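You operate a simulated robot arm through the tools that you are given. There is no shell and no other tool.

You run a simulated two-armed robot. Do the job below in one go: nothing can be reset, and whatever is moved stays where it is left.

Task
Lock the notes pouch in the cash drawer and take the coins pouch out onto the desk. Where these are worked on the way, their far stop is far enough and under half their travel is too little: cash drawer.

The check looks at the end state, three seconds after you hand in, the way a careful person would. Anything else that was tipped, shoved, dropped, spilled or broken makes it a failure.

Robot
Two 7-joint arms with two-finger parallel grippers on one trunk that stands fixed in place. Base frame: the origin is at the foot of the trunk, x ahead of it, y to its left, z up; the work surface is at about z = 82. Lengths are in cm, angles in rad, forces in N, time in s.
The left shoulder is at [8, 13.1, 94.7], the right one opposite. With the tool pointing down near the work surface each hand reaches from about 40 to 86 cm from the base axis, measured 20 degrees to its own side. Payload 1.57 kg a hand.
Tool frame (each hand has its own): the origin (TCP) lies between the finger pads and is the grasp point; the fingertips stand 3 cm ahead of it; z points along the fingers, y is the line along which they close. The gripper opens to 11 cm. The fingers are 2.4 cm wide and 1.2 cm thick; the gripper's body (4.8 by 11.2 cm) begins 7.8 cm behind the TCP.
Orientation is told as [roll, pitch, yaw] about the base's x, y, z axes, in that order, counted from this pose: with the fingers straight down and closing along the base's y, the tool's x points along the base's -x, its y along +y and its z along -z.

Tools
- The arms move only by the tool step_arm. It takes "left_moves", "right_moves" or both (then of equal length, played together; a hand with none holds still); each is one flat list of numbers, 7 for each row, row after row: the turn, a rotation vector about the tool's x, y, z in units of 60 degrees (1.0 is 60 degrees), then the shift along the tool's x, y, z in units of 150 mm (1.0 is 150 mm), then the opening, from 0 (shut) to 1 (fully open). In form: [wx, wy, wz, dx, dy, dz, grip, wx, wy, wz, dx, dy, dz, grip, ...]. A call has 1 to 20 rows; each row is the pose to reach, as a shift and turn from the pose commanded when the call began, along the tool's axes at that moment. A call with a number of a shift or a turn outside -1 to 1 is refused whole. A row lasts 0.2 s, in which the tool goes at most 5 cm and 0.15 rad; a call with a longer step from one row to the next is refused whole, and so is a gripper value outside its range. Where a pose cannot be reached the arm comes as near as it can. A force on the tool above 40 N (or 10 N above the force at the start of the call, whichever is more), or a blocked arm, ends the call early, and 0.2 s more pass. Each finger travels about 10.8 cm/s and halts on what it meets, pressing with about 38 N; the grip force reading is that of the motor and also rises with nothing between the fingers. The clock runs only during rows and for 0.2 s after the last one: add rows that repeat a pose to give the fingers time. The reply holds the time, the measured pose of the TCP, the force on the tool along the base axes, the opening and the grip force, in the units named above and with some noise, with the torque about the TCP (base axes, N m) and any sound that the robot's microphone picked up.
- Cameras (640 x 400 px; columns grow to the right, rows downward): "scene" is now at [-5.03, 0.39, 141.96]; the picture's right is [0.06, -1.00, 0.00], its down [-0.55, -0.03, -0.84] and it looks along [0.84, 0.05, -0.55] (base axes); focal length 318 px, centre (320, 200). "left" rides on the left gripper at [7, -1.6, -14.1] in its tool frame; the picture's right is [0.23, 0.97, 0.00], its down [-0.86, 0.20, -0.48] and it looks along [-0.47, 0.11, 0.88] (tool axes); focal length 222 px, centre (320, 200). "right" rides on the right gripper at [7, 1.6, -14.1] in its tool frame; the picture's right is [-0.23, 0.97, 0.00], its down [-0.85, -0.20, -0.48] and it looks along [-0.47, -0.11, 0.88] (tool axes); focal length 222 px, centre (320, 200).
- capture(camera): a new picture of that camera. It takes no simulated time.
- pan_tilt(pan, tilt): turns the head with the scene camera to pan (to the left, within 1.902 rad either way) and tilt (down, from -0.506 to 1.204), counted from straight ahead of the robot. It gives what a move gives.
- point_at(camera, pixels): for up to 12 pixels [column, row] of the newest picture of that camera ("zoom" is the newest enlarged one), the place [x, y, z] in the base frame of the surface seen there, good to about 0.3 cm. It takes no simulated time.
- enlarge(camera, box): a new picture of the part [left, top, right, bottom] of that camera's present view, enlarged. It takes no simulated time.
- close_job(): hands the job in; it is judged then, once.

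Leave the grippers open and the arms clear of the work at the hand-in unless told otherwise.

The tools are called by a JSON object that holds its "method" and its "body". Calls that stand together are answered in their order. step_arm: Moves the arms, as the interface text tells. Its arguments: {"type":"object","properties":{"left_moves":{"type":"array","items":{"type":"number"}},"right_moves":{"type":"array","items":{"type":"number"}}},"required":[]} The other tools are called the same way: pan_tilt (pan, tilt) turns the head that bears the scene camera; capture (camera) takes a picture; point_at (camera, pixels) gives the place of the surface under pixels of a picture; enlarge (camera, box) takes an enlarged picture of a part of a camera's view; close_job () hands the job in.

At the start:

```text
time: 0.0
left_eef_pos: [56.37, 27.4, 111.4]
left_tcp_rot: [-0.001, -0.001, 0.0]
left_force: [0.1, 0.7, 0.4]
left_moment: [0.0, 0.02, -0.02]
left_width: 11.02
left_finger_force: 0.0
right_eef_pos: [57.48, -10.53, 110.71]
right_tcp_rot: [0.0, 0.0, -0.001]
right_force: [-0.5, -0.3, 0.4]
right_moment: [0.04, -0.01, -0.01]
right_width: 11.01
right_finger_force: 0.0
head pan, tilt (commanded): [0.063, 0.578]
```

scene: 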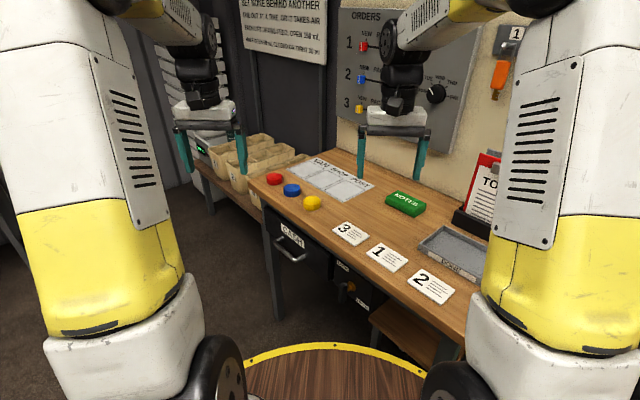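
right: 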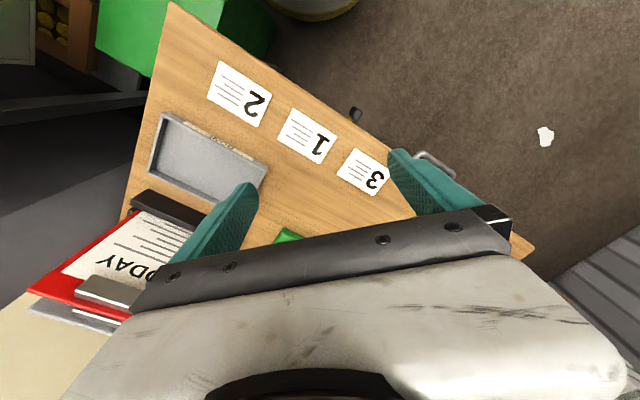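
left: 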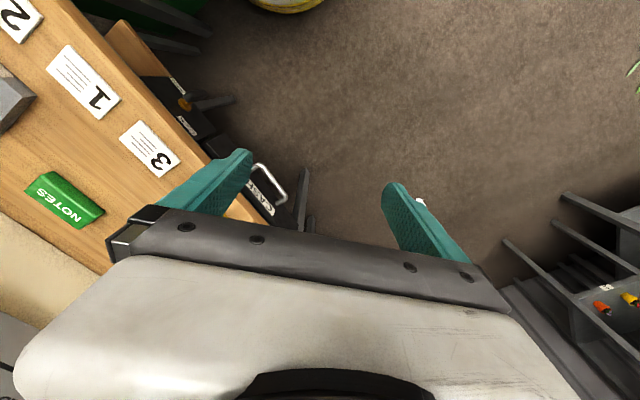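

I see a desk with the green NOTES pouch at about (405,203), a drawer labelled CASH with a bar handle at about (290,250), and cards 3, 1 and 2. I'll enlarge the desk and the drawer front to read the details.

{"method": "enlarge", "body": {"camera": "scene", "box": [240, 200, 400, 330]}}

{"method": "enlarge", "body": {"camera": "scene", "box": [320, 0, 540, 130]}}

{"method": "enlarge", "body": {"camera": "scene", "box": [200, 0, 400, 120]}}

{"method": "enlarge", "body": {"camera": "scene", "box": [320, 150, 520, 310]}}

```text
3.08 times, centred on (320, 265) of scene
```

zoom: 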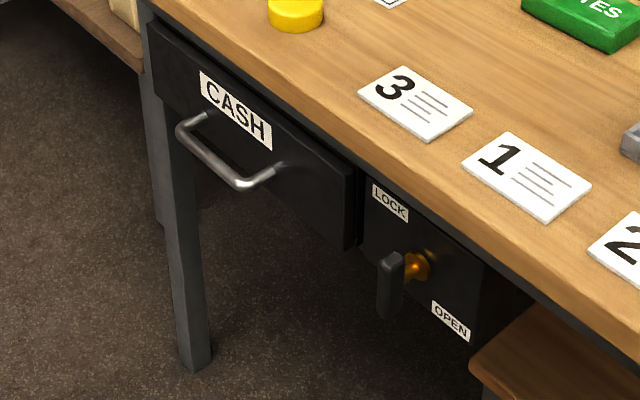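

```text
2.91 times, centred on (430, 65) of scene
```

zoom: 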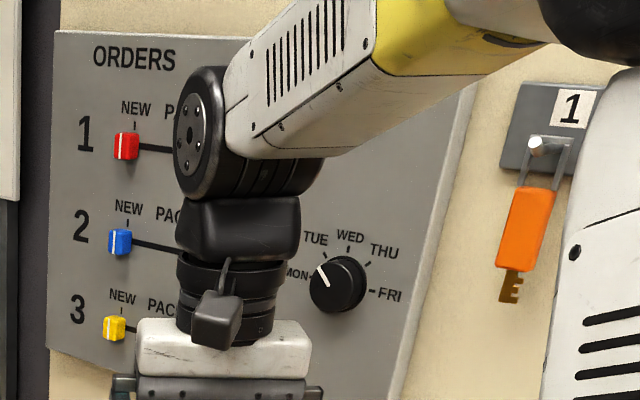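

```text
3.20 times, centred on (300, 60) of scene
```

zoom: 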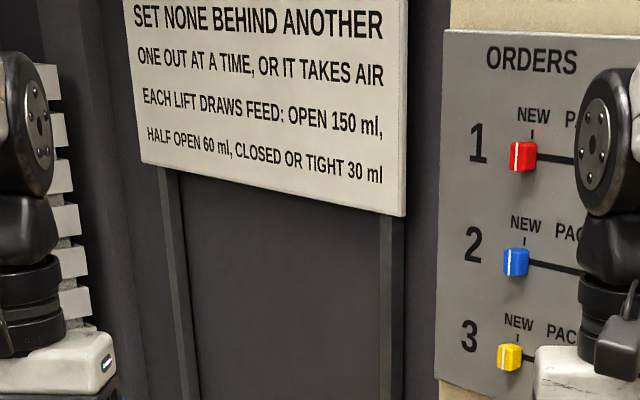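

```text
2.50 times, centred on (420, 230) of scene
```

zoom: 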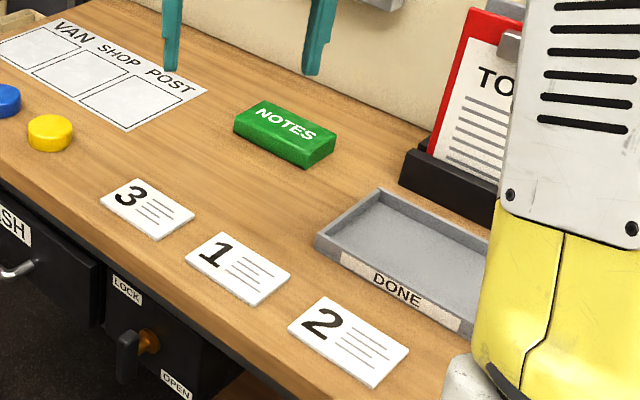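

The CASH drawer sits at the desk's left end, with a turn lever on the panel to its right between LOCK and OPEN labels. I'll measure positions of the handle, lever, labels, notes pouch and desk edges from the scene picture.

{"method": "point_at", "body": {"camera": "scene", "pixels": [[278, 250], [302, 260], [290, 257], [345, 286], [351, 287], [343, 267], [374, 306], [405, 203], [388, 200], [420, 213], [248, 183], [440, 300]]}}

{"method": "enlarge", "body": {"camera": "scene", "box": [315, 250, 395, 320]}}

```text
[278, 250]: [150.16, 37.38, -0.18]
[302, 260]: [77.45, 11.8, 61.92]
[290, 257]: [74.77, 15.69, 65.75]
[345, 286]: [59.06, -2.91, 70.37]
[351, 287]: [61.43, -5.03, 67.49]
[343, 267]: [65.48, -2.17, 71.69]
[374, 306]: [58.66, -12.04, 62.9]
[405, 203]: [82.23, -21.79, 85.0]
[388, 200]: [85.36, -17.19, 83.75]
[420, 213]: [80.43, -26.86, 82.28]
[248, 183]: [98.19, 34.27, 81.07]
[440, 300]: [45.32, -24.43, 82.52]
```

```text
5.71 times, centred on (355, 285) of scene
```

zoom: 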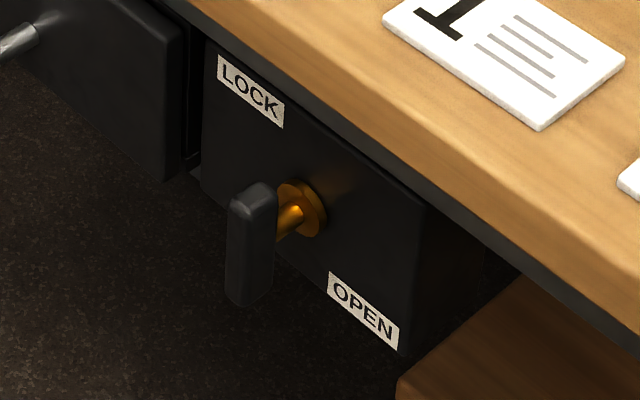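

The desk front is at an angle to the base axes. I'll take an enlarged picture of the drawer front and measure points there.

{"method": "enlarge", "body": {"camera": "scene", "box": [255, 205, 345, 285]}}

```text
5.00 times, centred on (300, 245) of scene
```

zoom: 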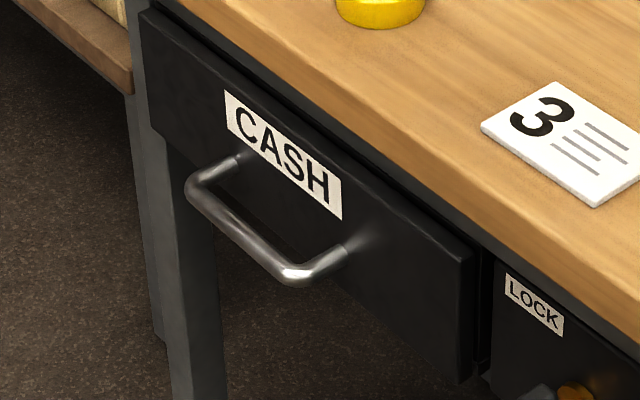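

{"method": "point_at", "body": {"camera": "zoom", "pixels": [[150, 20], [468, 260], [462, 375], [155, 120], [232, 110], [338, 205], [195, 190], [245, 240], [296, 274], [336, 258], [225, 168], [640, 340]]}}

```text
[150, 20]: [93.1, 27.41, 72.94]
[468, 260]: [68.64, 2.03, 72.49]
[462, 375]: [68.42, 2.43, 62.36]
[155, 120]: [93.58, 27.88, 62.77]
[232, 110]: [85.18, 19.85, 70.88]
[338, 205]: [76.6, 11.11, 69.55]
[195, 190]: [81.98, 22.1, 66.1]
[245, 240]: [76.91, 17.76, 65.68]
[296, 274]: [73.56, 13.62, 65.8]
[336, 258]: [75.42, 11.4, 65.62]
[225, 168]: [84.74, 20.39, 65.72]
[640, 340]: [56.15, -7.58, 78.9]
```

Drawer front plane: from (93.1,27.4) to (68.6,2.0), z 62–73, so it faces the (-0.72,0.69) direction and will open toward my left. The handle bar is about 4.5 cm proud at z≈65.7. Now I'll turn the head to look around at the drawer and the surroundings.

{"method": "pan_tilt", "body": {"pan": 0.35, "tilt": 0.85}}

{"method": "capture", "body": {"camera": "scene"}}

{"method": "pan_tilt", "body": {"pan": -0.35, "tilt": 0.6}}

{"method": "capture", "body": {"camera": "scene"}}

{"method": "pan_tilt", "body": {"pan": -0.1, "tilt": 0.2}}

{"method": "capture", "body": {"camera": "scene"}}

```text
time: 0.8
left_eef_pos: [56.35, 27.33, 111.37]
left_tcp_rot: [-0.001, -0.001, 0.0]
left_force: [-0.3, 1.0, -0.2]
left_moment: [0.01, 0.0, 0.0]
left_width: 10.99
left_finger_force: 0.1
right_eef_pos: [57.38, -10.47, 110.64]
right_tcp_rot: [0.0, 0.0, 0.0]
right_force: [0.7, -0.1, 0.8]
right_moment: [0.02, 0.04, 0.01]
right_width: 11.01
right_finger_force: 0.1
head pan, tilt (commanded): [0.351, 0.85]
```

```text
taken
```

scene: 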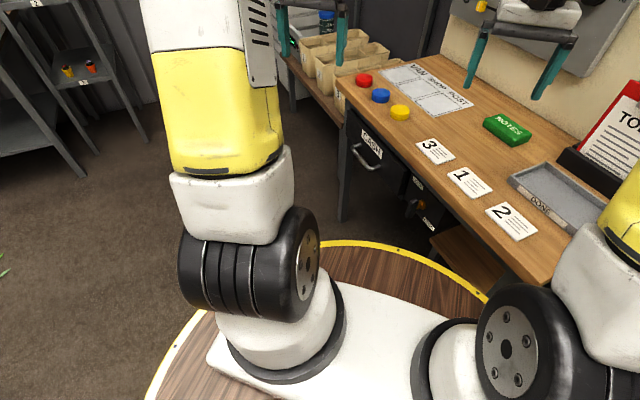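

```text
time: 1.9
left_eef_pos: [56.28, 27.34, 111.29]
left_tcp_rot: [-0.002, 0.0, -0.001]
left_force: [-1.1, 0.1, 0.2]
left_moment: [0.01, 0.01, -0.02]
left_width: 11.03
left_finger_force: 0.0
right_eef_pos: [57.47, -10.46, 110.5]
right_tcp_rot: [0.0, 0.0, 0.0]
right_force: [-0.4, -0.1, 0.6]
right_moment: [-0.01, -0.02, 0.01]
right_width: 11.01
right_finger_force: 0.0
head pan, tilt (commanded): [-0.351, 0.6]
```

```text
taken
```

scene: 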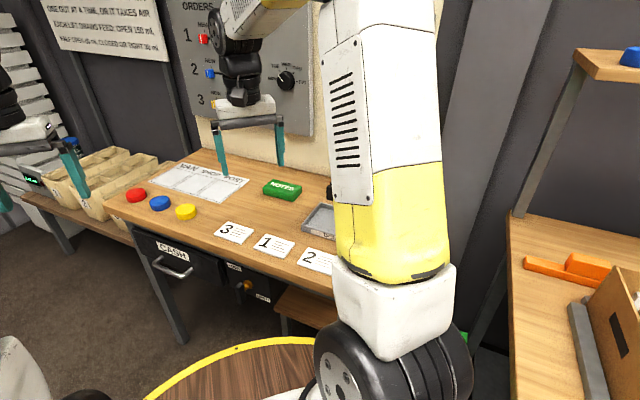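

```text
time: 2.7
left_eef_pos: [56.42, 27.48, 111.18]
left_tcp_rot: [-0.001, 0.0, 0.001]
left_force: [-0.5, 0.9, 0.0]
left_moment: [-0.02, -0.01, -0.02]
left_width: 11.01
left_finger_force: 0.1
right_eef_pos: [57.54, -10.55, 110.54]
right_tcp_rot: [-0.001, 0.001, -0.001]
right_force: [0.5, 1.0, -0.2]
right_moment: [0.0, 0.0, -0.05]
right_width: 11.02
right_finger_force: 0.1
head pan, tilt (commanded): [-0.099, 0.201]
```

```text
taken
```

scene: 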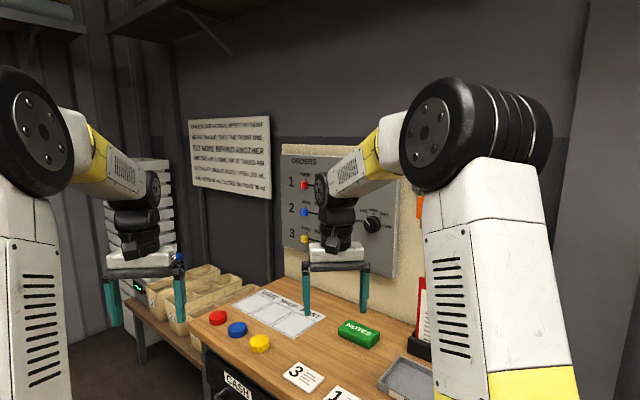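

There's a notice on the back wall, an orders board, and a "TODAY" clipboard. I'll read the notice in case it bears on this job.

{"method": "enlarge", "body": {"camera": "scene", "box": [185, 110, 275, 205]}}

{"method": "pan_tilt", "body": {"pan": 0.15, "tilt": 0.75}}

{"method": "capture", "body": {"camera": "scene"}}

{"method": "enlarge", "body": {"camera": "right", "box": [20, 150, 260, 330]}}

{"method": "enlarge", "body": {"camera": "left", "box": [80, 60, 340, 240]}}

```text
4.21 times, centred on (230, 158) of scene
```

zoom: 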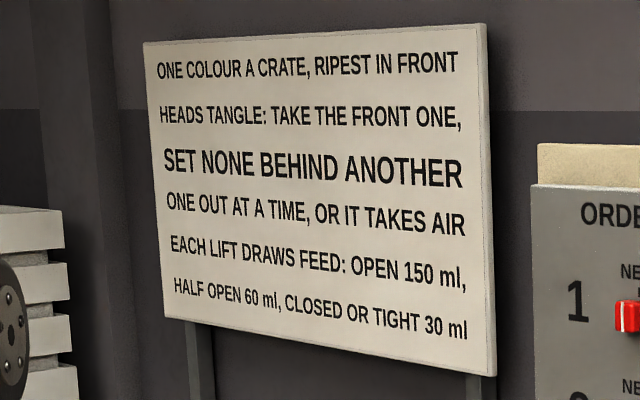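

```text
time: 3.7
left_eef_pos: [56.37, 27.32, 111.36]
left_tcp_rot: [-0.001, -0.001, -0.001]
left_force: [0.7, -0.2, -0.6]
left_moment: [0.0, -0.01, 0.01]
left_width: 10.99
left_finger_force: 0.1
right_eef_pos: [57.34, -10.46, 110.57]
right_tcp_rot: [0.001, -0.001, 0.001]
right_force: [-0.9, 0.8, 0.3]
right_moment: [0.01, -0.03, -0.02]
right_width: 11.03
right_finger_force: 0.1
head pan, tilt (commanded): [0.15, 0.75]
```

```text
taken
```

scene: 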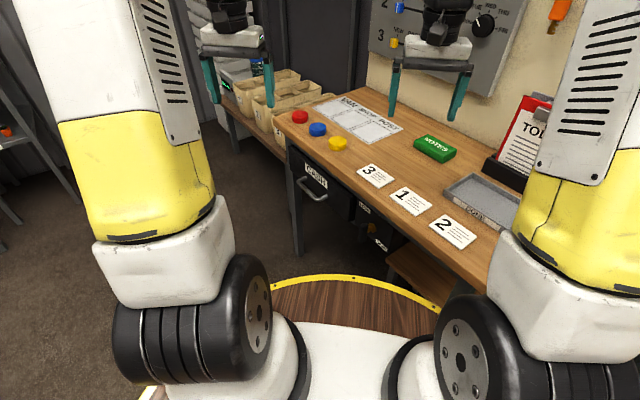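

```text
2.22 times, centred on (140, 240) of right
```

zoom: 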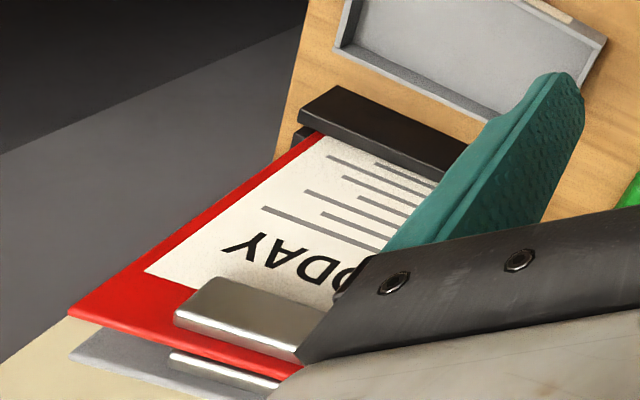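

```text
2.22 times, centred on (210, 150) of left
```

zoom: 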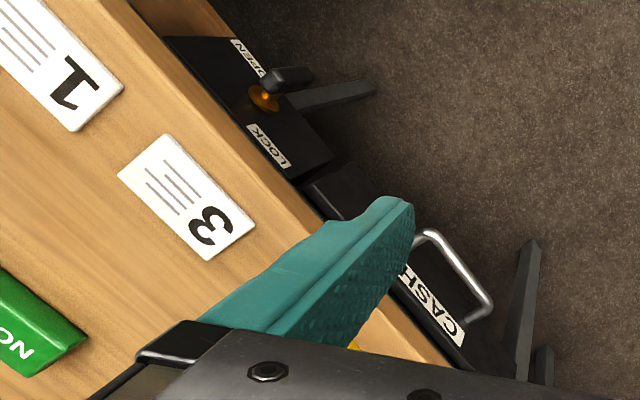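

The wall notice is about another job. The lever hangs straight down, beside OPEN, so the drawer should be unlocked now. Next I'll measure the things on the desk that I must not disturb: the caps at (299,117), (318,129), (338,143), the cards, the tray, the sheet and the pouch at (435,148).

{"method": "point_at", "body": {"camera": "scene", "pixels": [[299, 115], [318, 128], [338, 142], [358, 176], [376, 187], [394, 177], [376, 165], [402, 121], [362, 146], [436, 144], [414, 150], [441, 160]]}}

{"method": "point_at", "body": {"camera": "scene", "pixels": [[418, 138], [456, 151], [414, 145], [443, 163], [447, 193], [470, 176], [275, 116], [317, 166], [385, 210], [432, 240], [390, 198], [430, 246]]}}

{"method": "enlarge", "body": {"camera": "scene", "box": [390, 120, 480, 180]}}

```text
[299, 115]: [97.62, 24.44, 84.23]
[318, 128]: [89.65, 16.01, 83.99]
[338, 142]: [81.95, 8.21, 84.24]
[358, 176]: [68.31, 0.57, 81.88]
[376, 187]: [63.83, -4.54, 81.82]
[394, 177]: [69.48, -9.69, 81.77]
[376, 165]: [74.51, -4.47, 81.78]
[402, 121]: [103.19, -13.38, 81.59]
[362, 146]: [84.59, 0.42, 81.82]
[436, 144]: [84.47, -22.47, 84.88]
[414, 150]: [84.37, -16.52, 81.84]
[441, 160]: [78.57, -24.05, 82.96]
```

```text
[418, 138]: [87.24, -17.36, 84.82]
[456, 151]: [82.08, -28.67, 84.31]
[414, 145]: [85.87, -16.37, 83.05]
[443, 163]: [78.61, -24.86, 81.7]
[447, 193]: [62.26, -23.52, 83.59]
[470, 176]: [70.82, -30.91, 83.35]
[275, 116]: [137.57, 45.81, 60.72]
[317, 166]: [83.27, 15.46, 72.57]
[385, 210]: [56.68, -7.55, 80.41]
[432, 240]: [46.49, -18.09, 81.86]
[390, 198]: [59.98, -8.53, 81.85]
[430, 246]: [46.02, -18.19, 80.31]
```

```text
6.67 times, centred on (435, 150) of scene
```

zoom: 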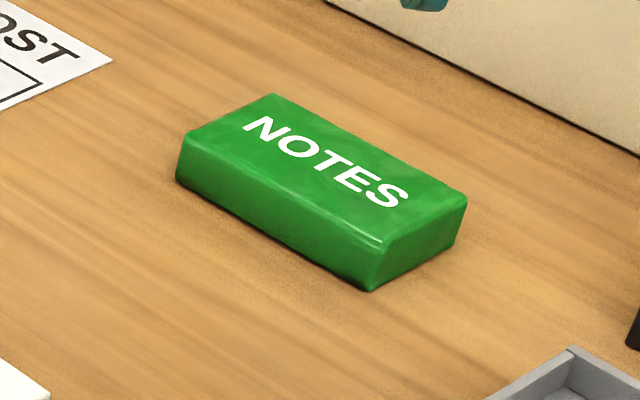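

I'll measure the pouch corners on this enlarged picture: top corners near (272,98), (462,197), (383,240), (188,136), and bottom edge points.

{"method": "point_at", "body": {"camera": "zoom", "pixels": [[272, 99], [461, 198], [382, 238], [190, 135], [180, 178], [368, 286], [325, 165], [280, 215]]}}

{"method": "pan_tilt", "body": {"pan": 0.25, "tilt": 0.7}}

{"method": "capture", "body": {"camera": "left"}}

```text
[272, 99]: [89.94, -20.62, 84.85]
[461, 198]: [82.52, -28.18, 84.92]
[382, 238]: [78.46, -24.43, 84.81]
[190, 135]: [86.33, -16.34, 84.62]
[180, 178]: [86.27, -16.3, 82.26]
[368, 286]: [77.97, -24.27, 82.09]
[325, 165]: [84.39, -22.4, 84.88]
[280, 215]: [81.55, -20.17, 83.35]
```

```text
time: 4.4
left_eef_pos: [56.38, 27.36, 111.21]
left_tcp_rot: [0.0, -0.001, -0.001]
left_force: [0.4, 0.4, 0.2]
left_moment: [0.0, -0.04, 0.01]
left_width: 11.0
left_finger_force: 0.1
right_eef_pos: [57.4, -10.5, 110.57]
right_tcp_rot: [0.0, 0.0, 0.0]
right_force: [-0.3, 0.5, 0.7]
right_moment: [-0.05, 0.02, 0.02]
right_width: 10.99
right_finger_force: 0.1
head pan, tilt (commanded): [0.25, 0.7]
```

```text
taken
```

left: 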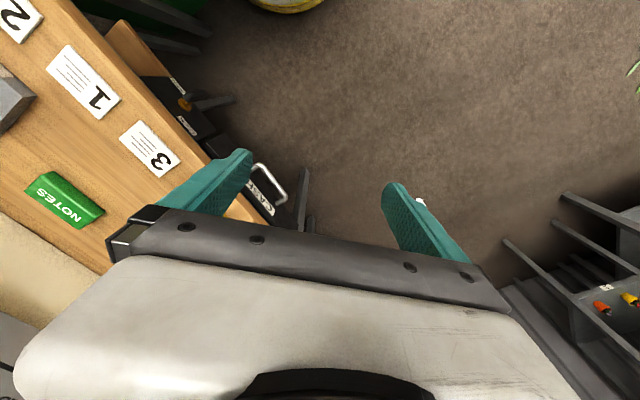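

The notes pouch is about 11 × 5.6 × 3 cm, lying at (84.3,-22.4) with its long side along 45°. Its height puts the top at z≈84.9. I'll open the drawer with the left hand first: turn the left tool 45.5° in yaw while moving out and down toward (62,32,97), narrowing the fingers to about 4.4 cm.

{"method": "step_arm", "body": {"left_moves": [0, 0, -0.126, -0.062, 0.051, 0.158, 0.4, 0, 0, -0.253, -0.124, 0.102, 0.316, 0.4, 0, 0, -0.379, -0.187, 0.153, 0.473, 0.4, 0, 0, -0.505, -0.249, 0.205, 0.631, 0.4, 0, 0, -0.632, -0.311, 0.256, 0.789, 0.4, 0, 0, -0.758, -0.373, 0.307, 0.947, 0.4, 0, 0, -0.758, -0.373, 0.307, 0.947, 0.4]}}

```text
time: 6.0
left_eef_pos: [62.02, 31.89, 96.97]
left_tcp_rot: [0.001, 0.0, 0.795]
left_force: [0.5, -0.9, -0.2]
left_moment: [-0.01, -0.01, -0.06]
left_width: 4.39
left_finger_force: 0.0
right_eef_pos: [57.46, -10.45, 110.54]
right_tcp_rot: [0.0, 0.001, 0.002]
right_force: [0.2, 0.7, 0.0]
right_moment: [-0.03, -0.02, -0.02]
right_width: 11.01
right_finger_force: 0.1
head pan, tilt (commanded): [0.25, 0.7]
```

Pose as commanded. Next I tilt the tool 40° about its x axis (toward the drawer) while going down 13.5 cm.

{"method": "step_arm", "body": {"left_moves": [0.133, 0, 0, -0.006, -0.04, 0.18, 0.4, 0.267, 0, 0, -0.012, -0.08, 0.36, 0.4, 0.4, 0, 0, -0.018, -0.12, 0.54, 0.4, 0.533, 0, 0, -0.024, -0.16, 0.72, 0.4, 0.667, 0, 0, -0.03, -0.2, 0.9, 0.4, 0.667, 0, 0, -0.03, -0.2, 0.9, 0.4]}}

{"method": "capture", "body": {"camera": "left"}}

{"method": "capture", "body": {"camera": "scene"}}

```text
time: 7.4
left_eef_pos: [64.31, 29.94, 83.74]
left_tcp_rot: [-0.7, 0.0, 0.794]
left_force: [0.5, 0.0, 0.1]
left_moment: [-0.02, 0.0, -0.03]
left_width: 4.42
left_finger_force: 0.1
right_eef_pos: [57.4, -10.53, 110.53]
right_tcp_rot: [0.001, -0.002, 0.0]
right_force: [-0.5, -0.8, 0.0]
right_moment: [-0.02, 0.02, 0.0]
right_width: 11.0
right_finger_force: 0.0
head pan, tilt (commanded): [0.25, 0.7]
```

```text
taken
```

left: 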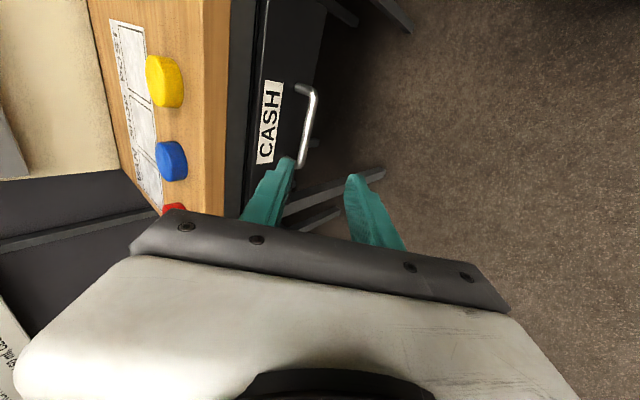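

```text
taken
```

scene: 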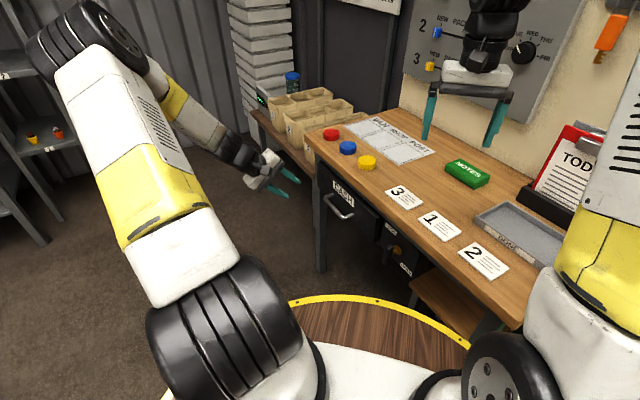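

The drawer handle is in the left camera at about (315,95) to (303,165). I'll measure bar and front-face points from this closer view.

{"method": "point_at", "body": {"camera": "left", "pixels": [[315, 95], [311, 120], [306, 150], [302, 163], [302, 88], [270, 110], [264, 160], [285, 60], [313, 108]]}}

{"method": "enlarge", "body": {"camera": "left", "box": [230, 60, 350, 180]}}

```text
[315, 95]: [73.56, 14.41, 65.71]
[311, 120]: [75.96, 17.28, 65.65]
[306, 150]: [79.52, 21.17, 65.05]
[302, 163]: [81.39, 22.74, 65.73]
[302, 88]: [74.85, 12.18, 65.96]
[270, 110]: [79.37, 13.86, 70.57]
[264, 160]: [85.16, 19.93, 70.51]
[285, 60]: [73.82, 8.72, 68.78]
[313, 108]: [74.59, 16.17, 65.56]
```

```text
3.33 times, centred on (290, 120) of left
```

zoom: 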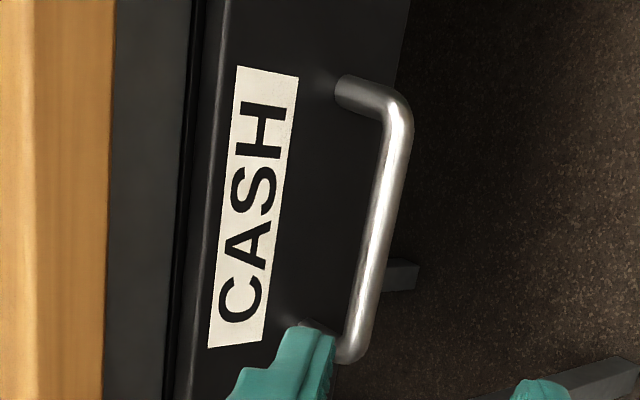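

Bar: outer surface n≈-42.1, z≈65.5, from t≈61.8 to 73.3; the drawer face is about 4.5 cm behind it. I'll tilt another 30° and move to a pre-grasp spot 12 cm out from the bar at about (69.1,26.7,69.6).

{"method": "step_arm", "body": {"left_moves": [0.125, 0, 0, -0.018, 0.079, 0.24, 0.4, 0.25, 0, 0, -0.036, 0.158, 0.48, 0.4, 0.375, 0, 0, -0.054, 0.236, 0.72, 0.4, 0.5, 0, 0, -0.072, 0.315, 0.96, 0.4, 0.5, 0, 0, -0.072, 0.315, 0.96, 0.4]}}

{"method": "capture", "body": {"camera": "left"}}

{"method": "capture", "body": {"camera": "scene"}}

```text
time: 8.6
left_eef_pos: [69.28, 27.07, 69.81]
left_tcp_rot: [-1.225, 0.0, 0.795]
left_force: [-0.7, 0.1, 0.6]
left_moment: [0.0, 0.0, 0.02]
left_width: 4.42
left_finger_force: 0.0
right_eef_pos: [57.42, -10.41, 110.64]
right_tcp_rot: [-0.001, 0.001, 0.001]
right_force: [-0.5, -0.7, -0.8]
right_moment: [0.04, -0.02, 0.03]
right_width: 10.98
right_finger_force: 0.0
head pan, tilt (commanded): [0.25, 0.7]
```

```text
taken
```

left: 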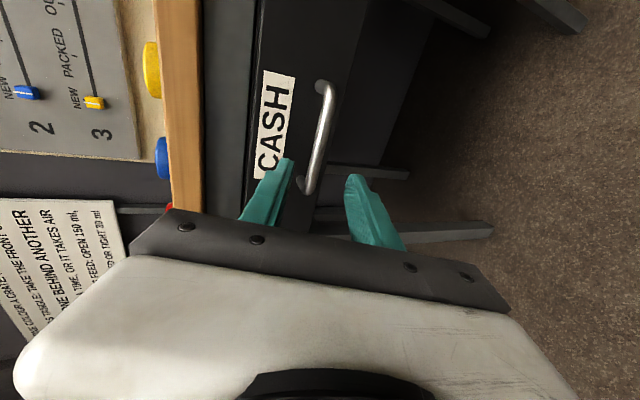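

```text
taken
```

scene: 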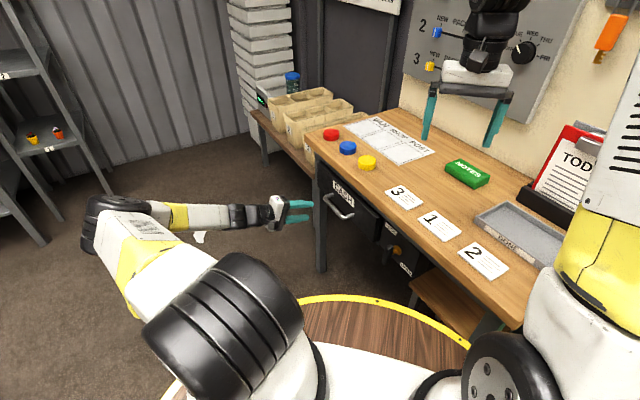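

The fingers now point at the bar, which runs from (328,90) to (312,188) in the left picture. I'll measure it again from here before the final approach.

{"method": "point_at", "body": {"camera": "left", "pixels": [[328, 95], [324, 120], [320, 140], [316, 165], [311, 187], [276, 120], [268, 160]]}}

```text
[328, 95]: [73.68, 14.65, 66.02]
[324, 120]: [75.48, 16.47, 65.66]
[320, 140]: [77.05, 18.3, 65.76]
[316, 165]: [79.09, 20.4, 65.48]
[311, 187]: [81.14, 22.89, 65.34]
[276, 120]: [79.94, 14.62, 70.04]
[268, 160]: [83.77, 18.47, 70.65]
```

Bar confirmed at about (77.05,18.3,65.7). I'll advance 12.3 cm along the fingers so the bar lies between the pads.

{"method": "step_arm", "body": {"left_moves": [0, 0, 0, 0.005, 0.001, 0.15, 0.4, 0, 0, 0, 0.01, 0.003, 0.3, 0.4, 0, 0, 0, 0.015, 0.004, 0.45, 0.4, 0, 0, 0, 0.02, 0.005, 0.58, 0.4, 0, 0, 0, 0.022, 0.006, 0.7, 0.4, 0, 0, 0, 0.025, 0.007, 0.77, 0.4, 0, 0, 0, 0.025, 0.007, 0.819, 0.4, 0, 0, 0, 0.025, 0.007, 0.819, 0.4]}}

{"method": "capture", "body": {"camera": "left"}}

{"method": "enlarge", "body": {"camera": "scene", "box": [260, 170, 400, 270]}}

```text
time: 10.4
left_eef_pos: [77.0, 18.76, 65.18]
left_tcp_rot: [-1.222, -0.001, 0.794]
left_force: [0.5, -0.4, 0.1]
left_moment: [-0.01, -0.02, -0.02]
left_width: 4.4
left_finger_force: 0.0
right_eef_pos: [57.44, -10.41, 110.59]
right_tcp_rot: [0.0, 0.0, 0.0]
right_force: [-0.8, 0.4, 0.4]
right_moment: [-0.01, -0.02, -0.03]
right_width: 11.02
right_finger_force: 0.1
head pan, tilt (commanded): [0.25, 0.7]
```

```text
taken
```

left: 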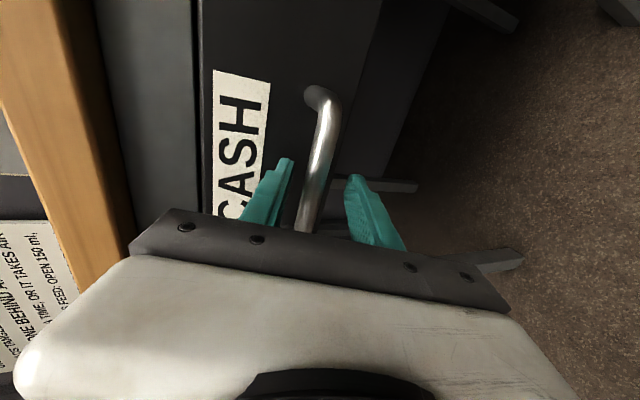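

```text
4.00 times, centred on (330, 220) of scene
```

zoom: 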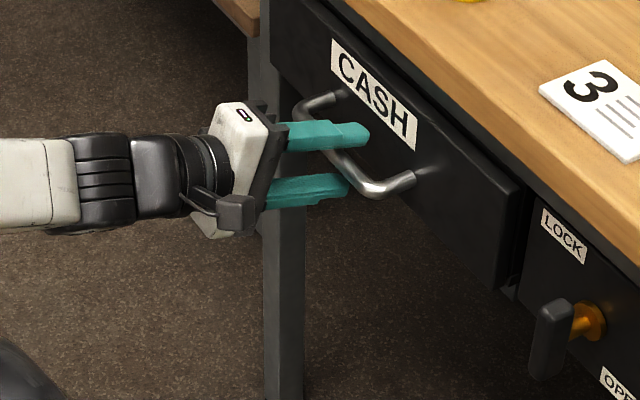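

The bar at (318,170) sits between the two fingers. Now I close the left gripper on it.

{"method": "step_arm", "body": {"left_moves": [0, 0, 0, 0, 0, 0, 0.2, 0, 0, 0, 0, 0, 0, 0, 0, 0, 0, 0, 0, 0, 0, 0, 0, 0, 0, 0, 0, 0]}}

```text
time: 11.4
left_eef_pos: [77.21, 18.46, 65.72]
left_tcp_rot: [-1.231, -0.003, 0.792]
left_force: [1.2, -0.6, 38.2]
left_moment: [-0.5, 0.02, -0.74]
left_width: 1.61
left_finger_force: 31.7
right_eef_pos: [57.29, -10.6, 110.67]
right_tcp_rot: [0.0, -0.001, 0.0]
right_force: [0.5, -0.1, 0.3]
right_moment: [0.0, 0.01, -0.01]
right_width: 10.99
right_finger_force: 0.1
head pan, tilt (commanded): [0.25, 0.7]
```

Gripped with width 1.61 cm, but there's 38 N upward, so the bar sits a little higher than the commanded hand. I'll shift the hand up 0.6 cm to relieve that.

{"method": "step_arm", "body": {"left_moves": [0, 0, 0, 0, -0.019, -0.007, 0, 0, 0, 0, 0, -0.038, -0.014, 0, 0, 0, 0, 0, -0.038, -0.014, 0]}}

```text
time: 12.2
left_eef_pos: [77.02, 18.65, 65.73]
left_tcp_rot: [-1.219, -0.001, 0.794]
left_force: [0.4, -0.9, 11.2]
left_moment: [0.12, -0.22, 0.62]
left_width: 1.57
left_finger_force: 31.6
right_eef_pos: [57.37, -10.52, 110.64]
right_tcp_rot: [0.0, -0.002, 0.0]
right_force: [0.4, 0.5, -0.2]
right_moment: [0.03, -0.01, -0.02]
right_width: 11.01
right_finger_force: 0.0
head pan, tilt (commanded): [0.25, 0.7]
```

Down to 11 N. I'll add a small lift and pull the drawer 3 cm outward slowly to see whether it moves freely.

{"method": "step_arm", "body": {"left_moves": [0, 0, 0, 0, 0.0, -0.052, 0, 0, 0, 0, 0, 0.018, -0.1, 0, 0, 0, 0, 0, 0.035, -0.147, 0, 0, 0, 0, 0, 0.053, -0.194, 0, 0, 0, 0, 0, 0.053, -0.194, 0]}}

{"method": "enlarge", "body": {"camera": "scene", "box": [260, 170, 400, 270]}}

```text
time: 13.4
left_eef_pos: [74.91, 20.97, 65.78]
left_tcp_rot: [-1.218, -0.001, 0.795]
left_force: [-2.2, 2.3, 1.0]
left_moment: [0.04, -0.02, 0.0]
left_width: 0.0
left_finger_force: 21.3
right_eef_pos: [57.36, -10.49, 110.53]
right_tcp_rot: [-0.001, 0.001, 0.0]
right_force: [0.1, 0.0, 0.3]
right_moment: [-0.04, -0.01, 0.0]
right_width: 11.01
right_finger_force: 0.0
head pan, tilt (commanded): [0.25, 0.7]
```

```text
4.00 times, centred on (330, 220) of scene
```

zoom: 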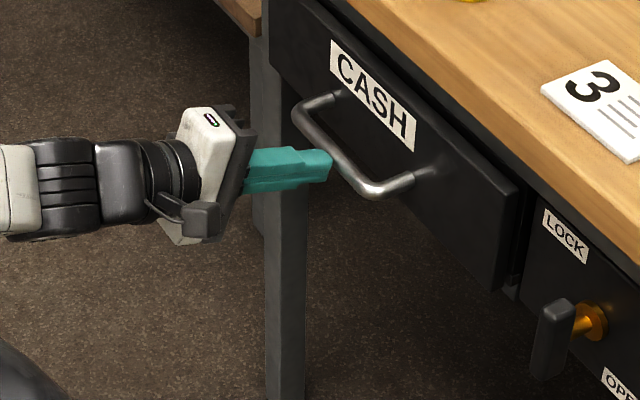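

The fingers slipped off and the drawer hasn't moved, so it may be locked or stiff. I'll look more closely at the lever and at the gap between the drawer and the lock box.

{"method": "enlarge", "body": {"camera": "scene", "box": [370, 210, 430, 285]}}

{"method": "enlarge", "body": {"camera": "left", "box": [180, 0, 460, 180]}}

```text
5.33 times, centred on (400, 248) of scene
```

zoom: 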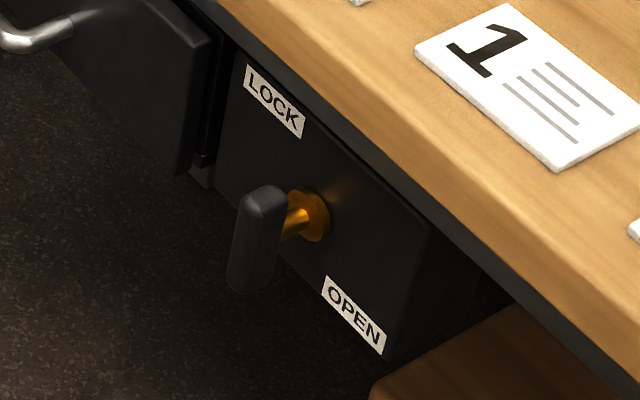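

```text
2.22 times, centred on (320, 90) of left
```

zoom: 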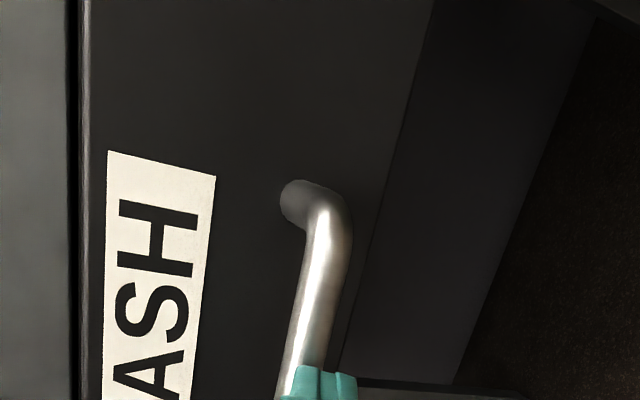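

I need the lever's geometry. I'll measure its top, bottom and edges, the amber boss and both labels on an enlarged scene picture.

{"method": "enlarge", "body": {"camera": "scene", "box": [375, 220, 425, 285]}}

```text
6.15 times, centred on (400, 252) of scene
```

zoom: 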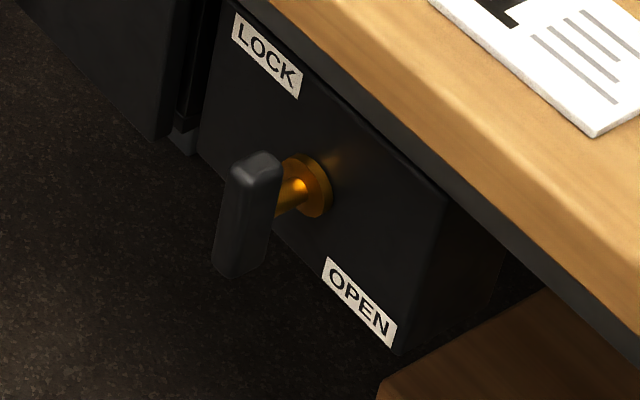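

{"method": "point_at", "body": {"camera": "zoom", "pixels": [[256, 160], [250, 180], [240, 220], [230, 265], [262, 250], [272, 195], [290, 195], [315, 180], [318, 212], [265, 55], [360, 300], [440, 210]]}}

```text
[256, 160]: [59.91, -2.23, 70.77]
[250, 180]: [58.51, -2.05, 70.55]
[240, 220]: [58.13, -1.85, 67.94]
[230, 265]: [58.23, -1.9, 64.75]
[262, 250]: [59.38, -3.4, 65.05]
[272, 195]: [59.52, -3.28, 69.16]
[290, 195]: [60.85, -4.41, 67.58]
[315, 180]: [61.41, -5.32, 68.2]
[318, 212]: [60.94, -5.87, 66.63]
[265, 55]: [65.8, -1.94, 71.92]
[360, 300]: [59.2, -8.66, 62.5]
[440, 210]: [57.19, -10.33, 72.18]
```

The lever is a T-bar about 7 cm long (z≈63.8–70.8), mounted at its middle on a shaft at (t≈39.4, z≈67.3), standing vertical now. I need a face-on look at it. I'll back the left hand off 12 cm and swing the right hand out over the open floor side with yaw −44.5°.

{"method": "step_arm", "body": {"left_moves": [0, 0, 0, 0, 0.046, -0.125, 0, 0, 0, 0, 0, 0.091, -0.251, 0, 0, 0, 0, 0, 0.137, -0.376, 0.2, 0, 0, 0, 0, 0.183, -0.501, 0.4, 0, 0, 0, 0, 0.228, -0.627, 0.4, 0, 0, 0, 0, 0.274, -0.752, 0.4, 0, 0, 0, 0, 0.274, -0.752, 0.4], "right_moves": [0, 0, 0.124, 0.073, 0.156, 0.118, 0.4, 0, 0, 0.248, 0.147, 0.311, 0.236, 0.4, 0, 0, 0.371, 0.22, 0.467, 0.353, 0.4, 0, 0, 0.495, 0.293, 0.622, 0.471, 0.4, 0, 0, 0.619, 0.367, 0.778, 0.589, 0.4, 0, 0, 0.742, 0.44, 0.933, 0.707, 0.4, 0, 0, 0.742, 0.44, 0.933, 0.707, 0.4]}}

```text
time: 15.0
left_eef_pos: [66.38, 29.23, 66.19]
left_tcp_rot: [-1.22, -0.001, 0.792]
left_force: [0.7, 0.5, -0.4]
left_moment: [0.02, -0.01, -0.01]
left_width: 4.39
left_finger_force: 0.1
right_eef_pos: [50.71, 3.56, 100.02]
right_tcp_rot: [-0.002, 0.0, -0.778]
right_force: [0.0, -0.5, 0.1]
right_moment: [-0.01, 0.03, -0.01]
right_width: 4.4
right_finger_force: 0.2
head pan, tilt (commanded): [0.25, 0.7]
```

Both as commanded. Now tilt the right tool 45° toward the panel while lowering 14 cm.

{"method": "step_arm", "body": {"right_moves": [0, -0.125, 0, 0.012, 0.027, 0.158, 0.4, 0, -0.25, 0, 0.023, 0.053, 0.317, 0.4, 0, -0.375, 0, 0.035, 0.08, 0.475, 0.4, 0, -0.5, 0, 0.047, 0.107, 0.633, 0.4, 0, -0.625, 0, 0.058, 0.133, 0.792, 0.4, 0, -0.75, 0, 0.07, 0.16, 0.95, 0.4, 0, -0.75, 0, 0.07, 0.16, 0.95, 0.4]}}

{"method": "capture", "body": {"camera": "right"}}

{"method": "capture", "body": {"camera": "scene"}}

```text
time: 16.6
left_eef_pos: [66.35, 29.21, 66.18]
left_tcp_rot: [-1.221, 0.0, 0.795]
left_force: [-0.6, 0.1, 0.0]
left_moment: [0.0, 0.0, -0.04]
left_width: 4.4
left_finger_force: 0.0
right_eef_pos: [51.68, 5.96, 85.9]
right_tcp_rot: [0.002, -0.789, -0.78]
right_force: [-0.3, -0.8, -0.3]
right_moment: [0.03, 0.02, -0.03]
right_width: 4.39
right_finger_force: 0.0
head pan, tilt (commanded): [0.25, 0.7]
```

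```text
taken
```

right: 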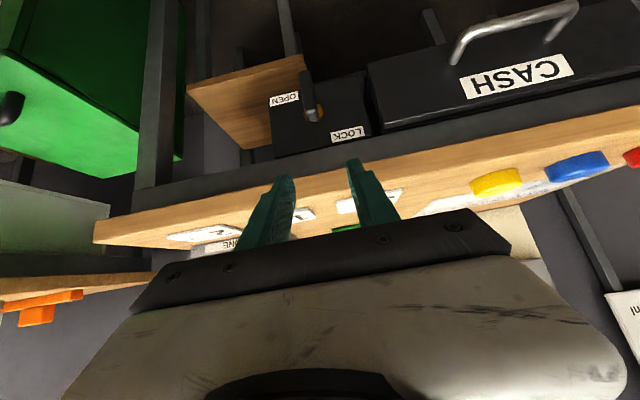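

```text
taken
```

scene: 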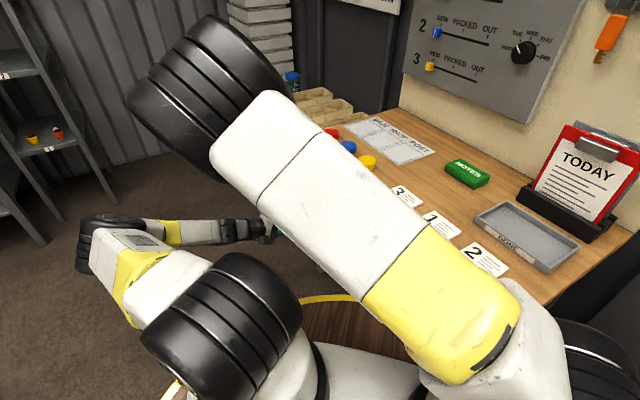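

The right camera (upside down) shows the lever at (312,100) between OPEN (287,98) and LOCK (350,132). I'll enlarge that.

{"method": "enlarge", "body": {"camera": "right", "box": [250, 60, 400, 160]}}

```text
4.00 times, centred on (325, 110) of right
```

zoom: 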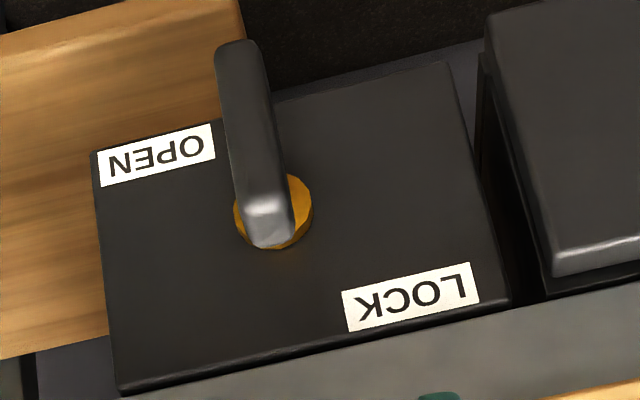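

I'll measure lever top and bottom, boss, and panel from this view to settle where the pivot is along the bar.

{"method": "point_at", "body": {"camera": "zoom", "pixels": [[262, 235], [265, 205], [250, 150], [240, 90], [234, 50], [300, 200], [243, 235], [270, 244], [157, 155], [410, 297], [450, 70], [500, 300]]}}

```text
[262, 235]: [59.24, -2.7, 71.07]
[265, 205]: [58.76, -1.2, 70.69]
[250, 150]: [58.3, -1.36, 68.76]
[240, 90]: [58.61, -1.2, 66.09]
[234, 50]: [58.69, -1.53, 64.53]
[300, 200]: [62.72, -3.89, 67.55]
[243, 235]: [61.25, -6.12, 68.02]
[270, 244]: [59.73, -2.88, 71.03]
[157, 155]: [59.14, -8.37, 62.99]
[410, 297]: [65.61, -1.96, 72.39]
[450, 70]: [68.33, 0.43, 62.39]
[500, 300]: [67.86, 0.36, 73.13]
```

The bar is centred on its shaft, vertical. The drawer resisted the pull, so vertical may well be the locked state. I'll look into the gap between the lock box and the drawer for a bolt.

{"method": "enlarge", "body": {"camera": "right", "box": [345, 60, 405, 140]}}

{"method": "enlarge", "body": {"camera": "right", "box": [290, 60, 350, 130]}}

```text
5.00 times, centred on (375, 100) of right
```

zoom: 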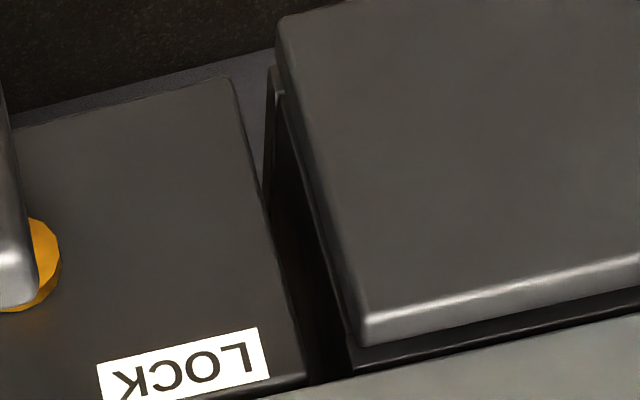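

```text
5.71 times, centred on (320, 95) of right
```

zoom: 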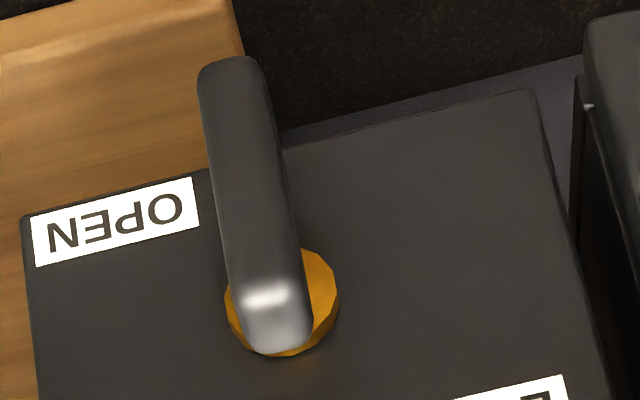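

No bolt is visible. I'll grip the T-bar with the right hand and test-turn it gently. First bring the right tool to 18° below horizontal, 10 cm out from the lever centre on its axis.

{"method": "step_arm", "body": {"right_moves": [0, -0.09, 0, 0.134, -0.007, 0.153, 0.4, 0, -0.18, 0, 0.268, -0.013, 0.305, 0.4, 0, -0.27, 0, 0.401, -0.02, 0.458, 0.4, 0, -0.36, 0, 0.535, -0.026, 0.61, 0.4, 0, -0.45, 0, 0.669, -0.033, 0.763, 0.4, 0, -0.45, 0, 0.669, -0.033, 0.763, 0.4]}}

{"method": "capture", "body": {"camera": "right"}}

{"method": "capture", "body": {"camera": "scene"}}

```text
time: 17.3
left_eef_pos: [66.34, 29.21, 66.12]
left_tcp_rot: [-1.223, 0.001, 0.795]
left_force: [-0.4, -0.2, 0.2]
left_moment: [-0.01, -0.03, 0.0]
left_width: 4.4
left_finger_force: 0.0
right_eef_pos: [52.94, 11.25, 84.44]
right_tcp_rot: [0.269, -0.84, -1.018]
right_force: [-0.9, -0.2, 0.1]
right_moment: [0.01, 0.03, 0.0]
right_width: 4.39
right_finger_force: 0.0
head pan, tilt (commanded): [0.25, 0.7]
stopped in row 3 (right hand): the arm was blocked; the commanded pose is now the measured one
```

```text
taken
```

right: 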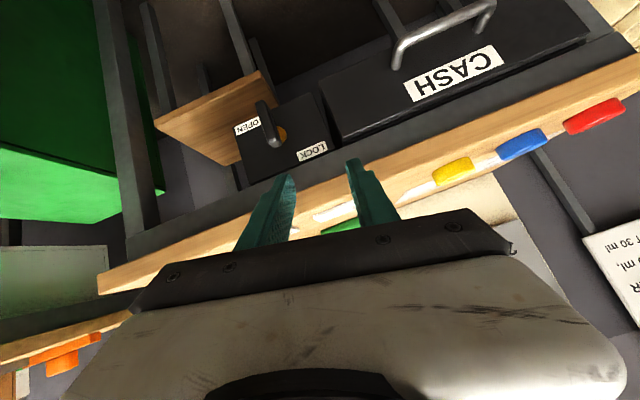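

```text
taken
```

scene: 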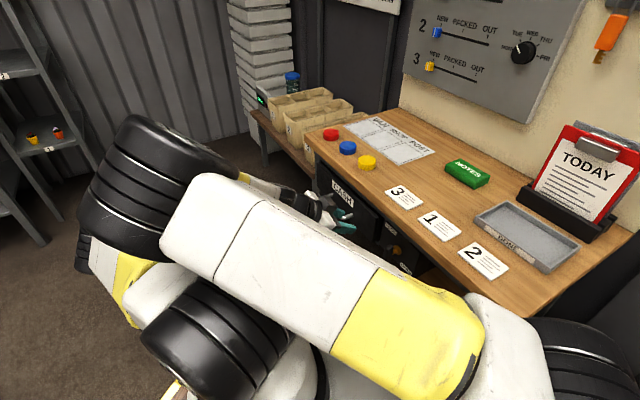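

The right elbow swung inward over the left arm and was blocked. No force shows on the tool. I'll back the right arm off up and to the right, undoing the unwanted roll.

{"method": "step_arm", "body": {"right_moves": [0.052, 0, 0, -0.178, -0.078, -0.044, 0.4, 0.103, 0, 0, -0.356, -0.156, -0.087, 0.4, 0.154, 0, 0, -0.534, -0.235, -0.131, 0.4, 0.206, 0, 0, -0.712, -0.313, -0.174, 0.4, 0.257, 0, 0, -0.89, -0.391, -0.218, 0.4, 0.257, 0, 0, -0.89, -0.391, -0.218, 0.4]}}

{"method": "capture", "body": {"camera": "scene"}}

```text
time: 18.7
left_eef_pos: [66.3, 29.22, 66.16]
left_tcp_rot: [-1.221, 0.0, 0.791]
left_force: [-0.3, 0.3, 0.4]
left_moment: [0.0, -0.01, -0.02]
left_width: 4.39
left_finger_force: 0.0
right_eef_pos: [51.42, 1.11, 95.33]
right_tcp_rot: [-0.002, -0.841, -1.018]
right_force: [0.6, -0.5, 0.8]
right_moment: [-0.03, -0.02, -0.01]
right_width: 4.39
right_finger_force: 0.0
head pan, tilt (commanded): [0.25, 0.7]
```

```text
taken
```

scene: 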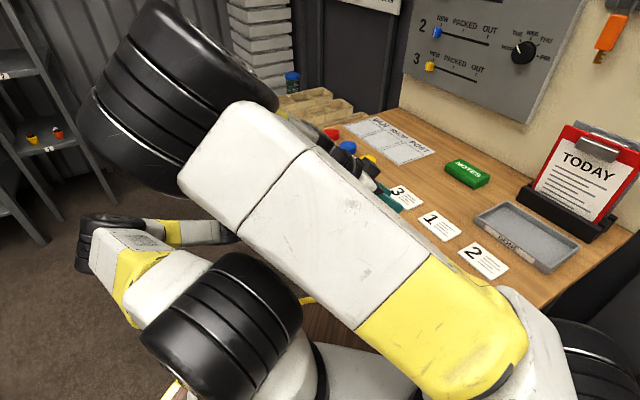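

I continue unwinding the right arm: undo the tilt and move back up to the right toward (52,−8,105).

{"method": "step_arm", "body": {"right_moves": [0, 0.133, 0, -0.14, -0.047, -0.006, 0.4, 0, 0.267, 0, -0.279, -0.093, -0.012, 0.4, 0, 0.4, 0, -0.419, -0.14, -0.018, 0.4, 0, 0.533, 0, -0.558, -0.187, -0.023, 0.4, 0, 0.667, 0, -0.698, -0.233, -0.029, 0.4, 0, 0.8, 0, -0.837, -0.28, -0.035, 0.4, 0, 0.8, 0, -0.837, -0.28, -0.035, 0.4]}}

{"method": "capture", "body": {"camera": "scene"}}

```text
time: 20.3
left_eef_pos: [66.27, 29.28, 66.17]
left_tcp_rot: [-1.222, 0.0, 0.792]
left_force: [0.3, 0.4, -0.3]
left_moment: [-0.03, -0.01, 0.03]
left_width: 4.4
left_finger_force: 0.0
right_eef_pos: [52.0, -7.82, 105.12]
right_tcp_rot: [-0.001, -0.003, -1.018]
right_force: [0.3, 0.0, 0.1]
right_moment: [0.03, -0.01, -0.04]
right_width: 4.41
right_finger_force: 0.2
head pan, tilt (commanded): [0.25, 0.7]
```

```text
taken
```

scene: 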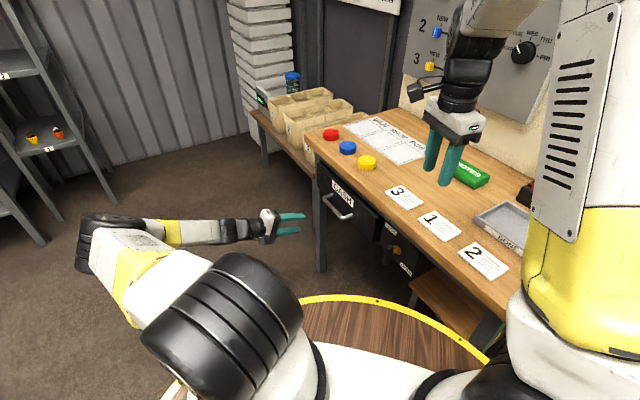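

The right arm is back in its normal elbow posture. I'll return its yaw to zero near the start pose so it's out of the way.

{"method": "step_arm", "body": {"right_moves": [0, 0, -0.139, -0.066, 0.015, -0.052, 0.6, 0, 0, -0.278, -0.131, 0.031, -0.105, 0.8, 0, 0, -0.417, -0.197, 0.046, -0.157, 1, 0, 0, -0.555, -0.263, 0.061, -0.21, 1, 0, 0, -0.694, -0.329, 0.076, -0.262, 1, 0, 0, -0.833, -0.394, 0.092, -0.315, 1, 0, 0, -0.972, -0.46, 0.107, -0.367, 1]}}

```text
time: 21.9
left_eef_pos: [66.25, 29.1, 66.22]
left_tcp_rot: [-1.222, 0.0, 0.793]
left_force: [0.3, 0.2, 0.2]
left_moment: [0.02, 0.0, 0.01]
left_width: 4.39
left_finger_force: 0.0
right_eef_pos: [56.99, -12.75, 110.61]
right_tcp_rot: [-0.004, -0.002, 0.001]
right_force: [0.1, -0.4, -0.4]
right_moment: [0.01, 0.0, 0.01]
right_width: 10.98
right_finger_force: 0.0
head pan, tilt (commanded): [0.25, 0.7]
```

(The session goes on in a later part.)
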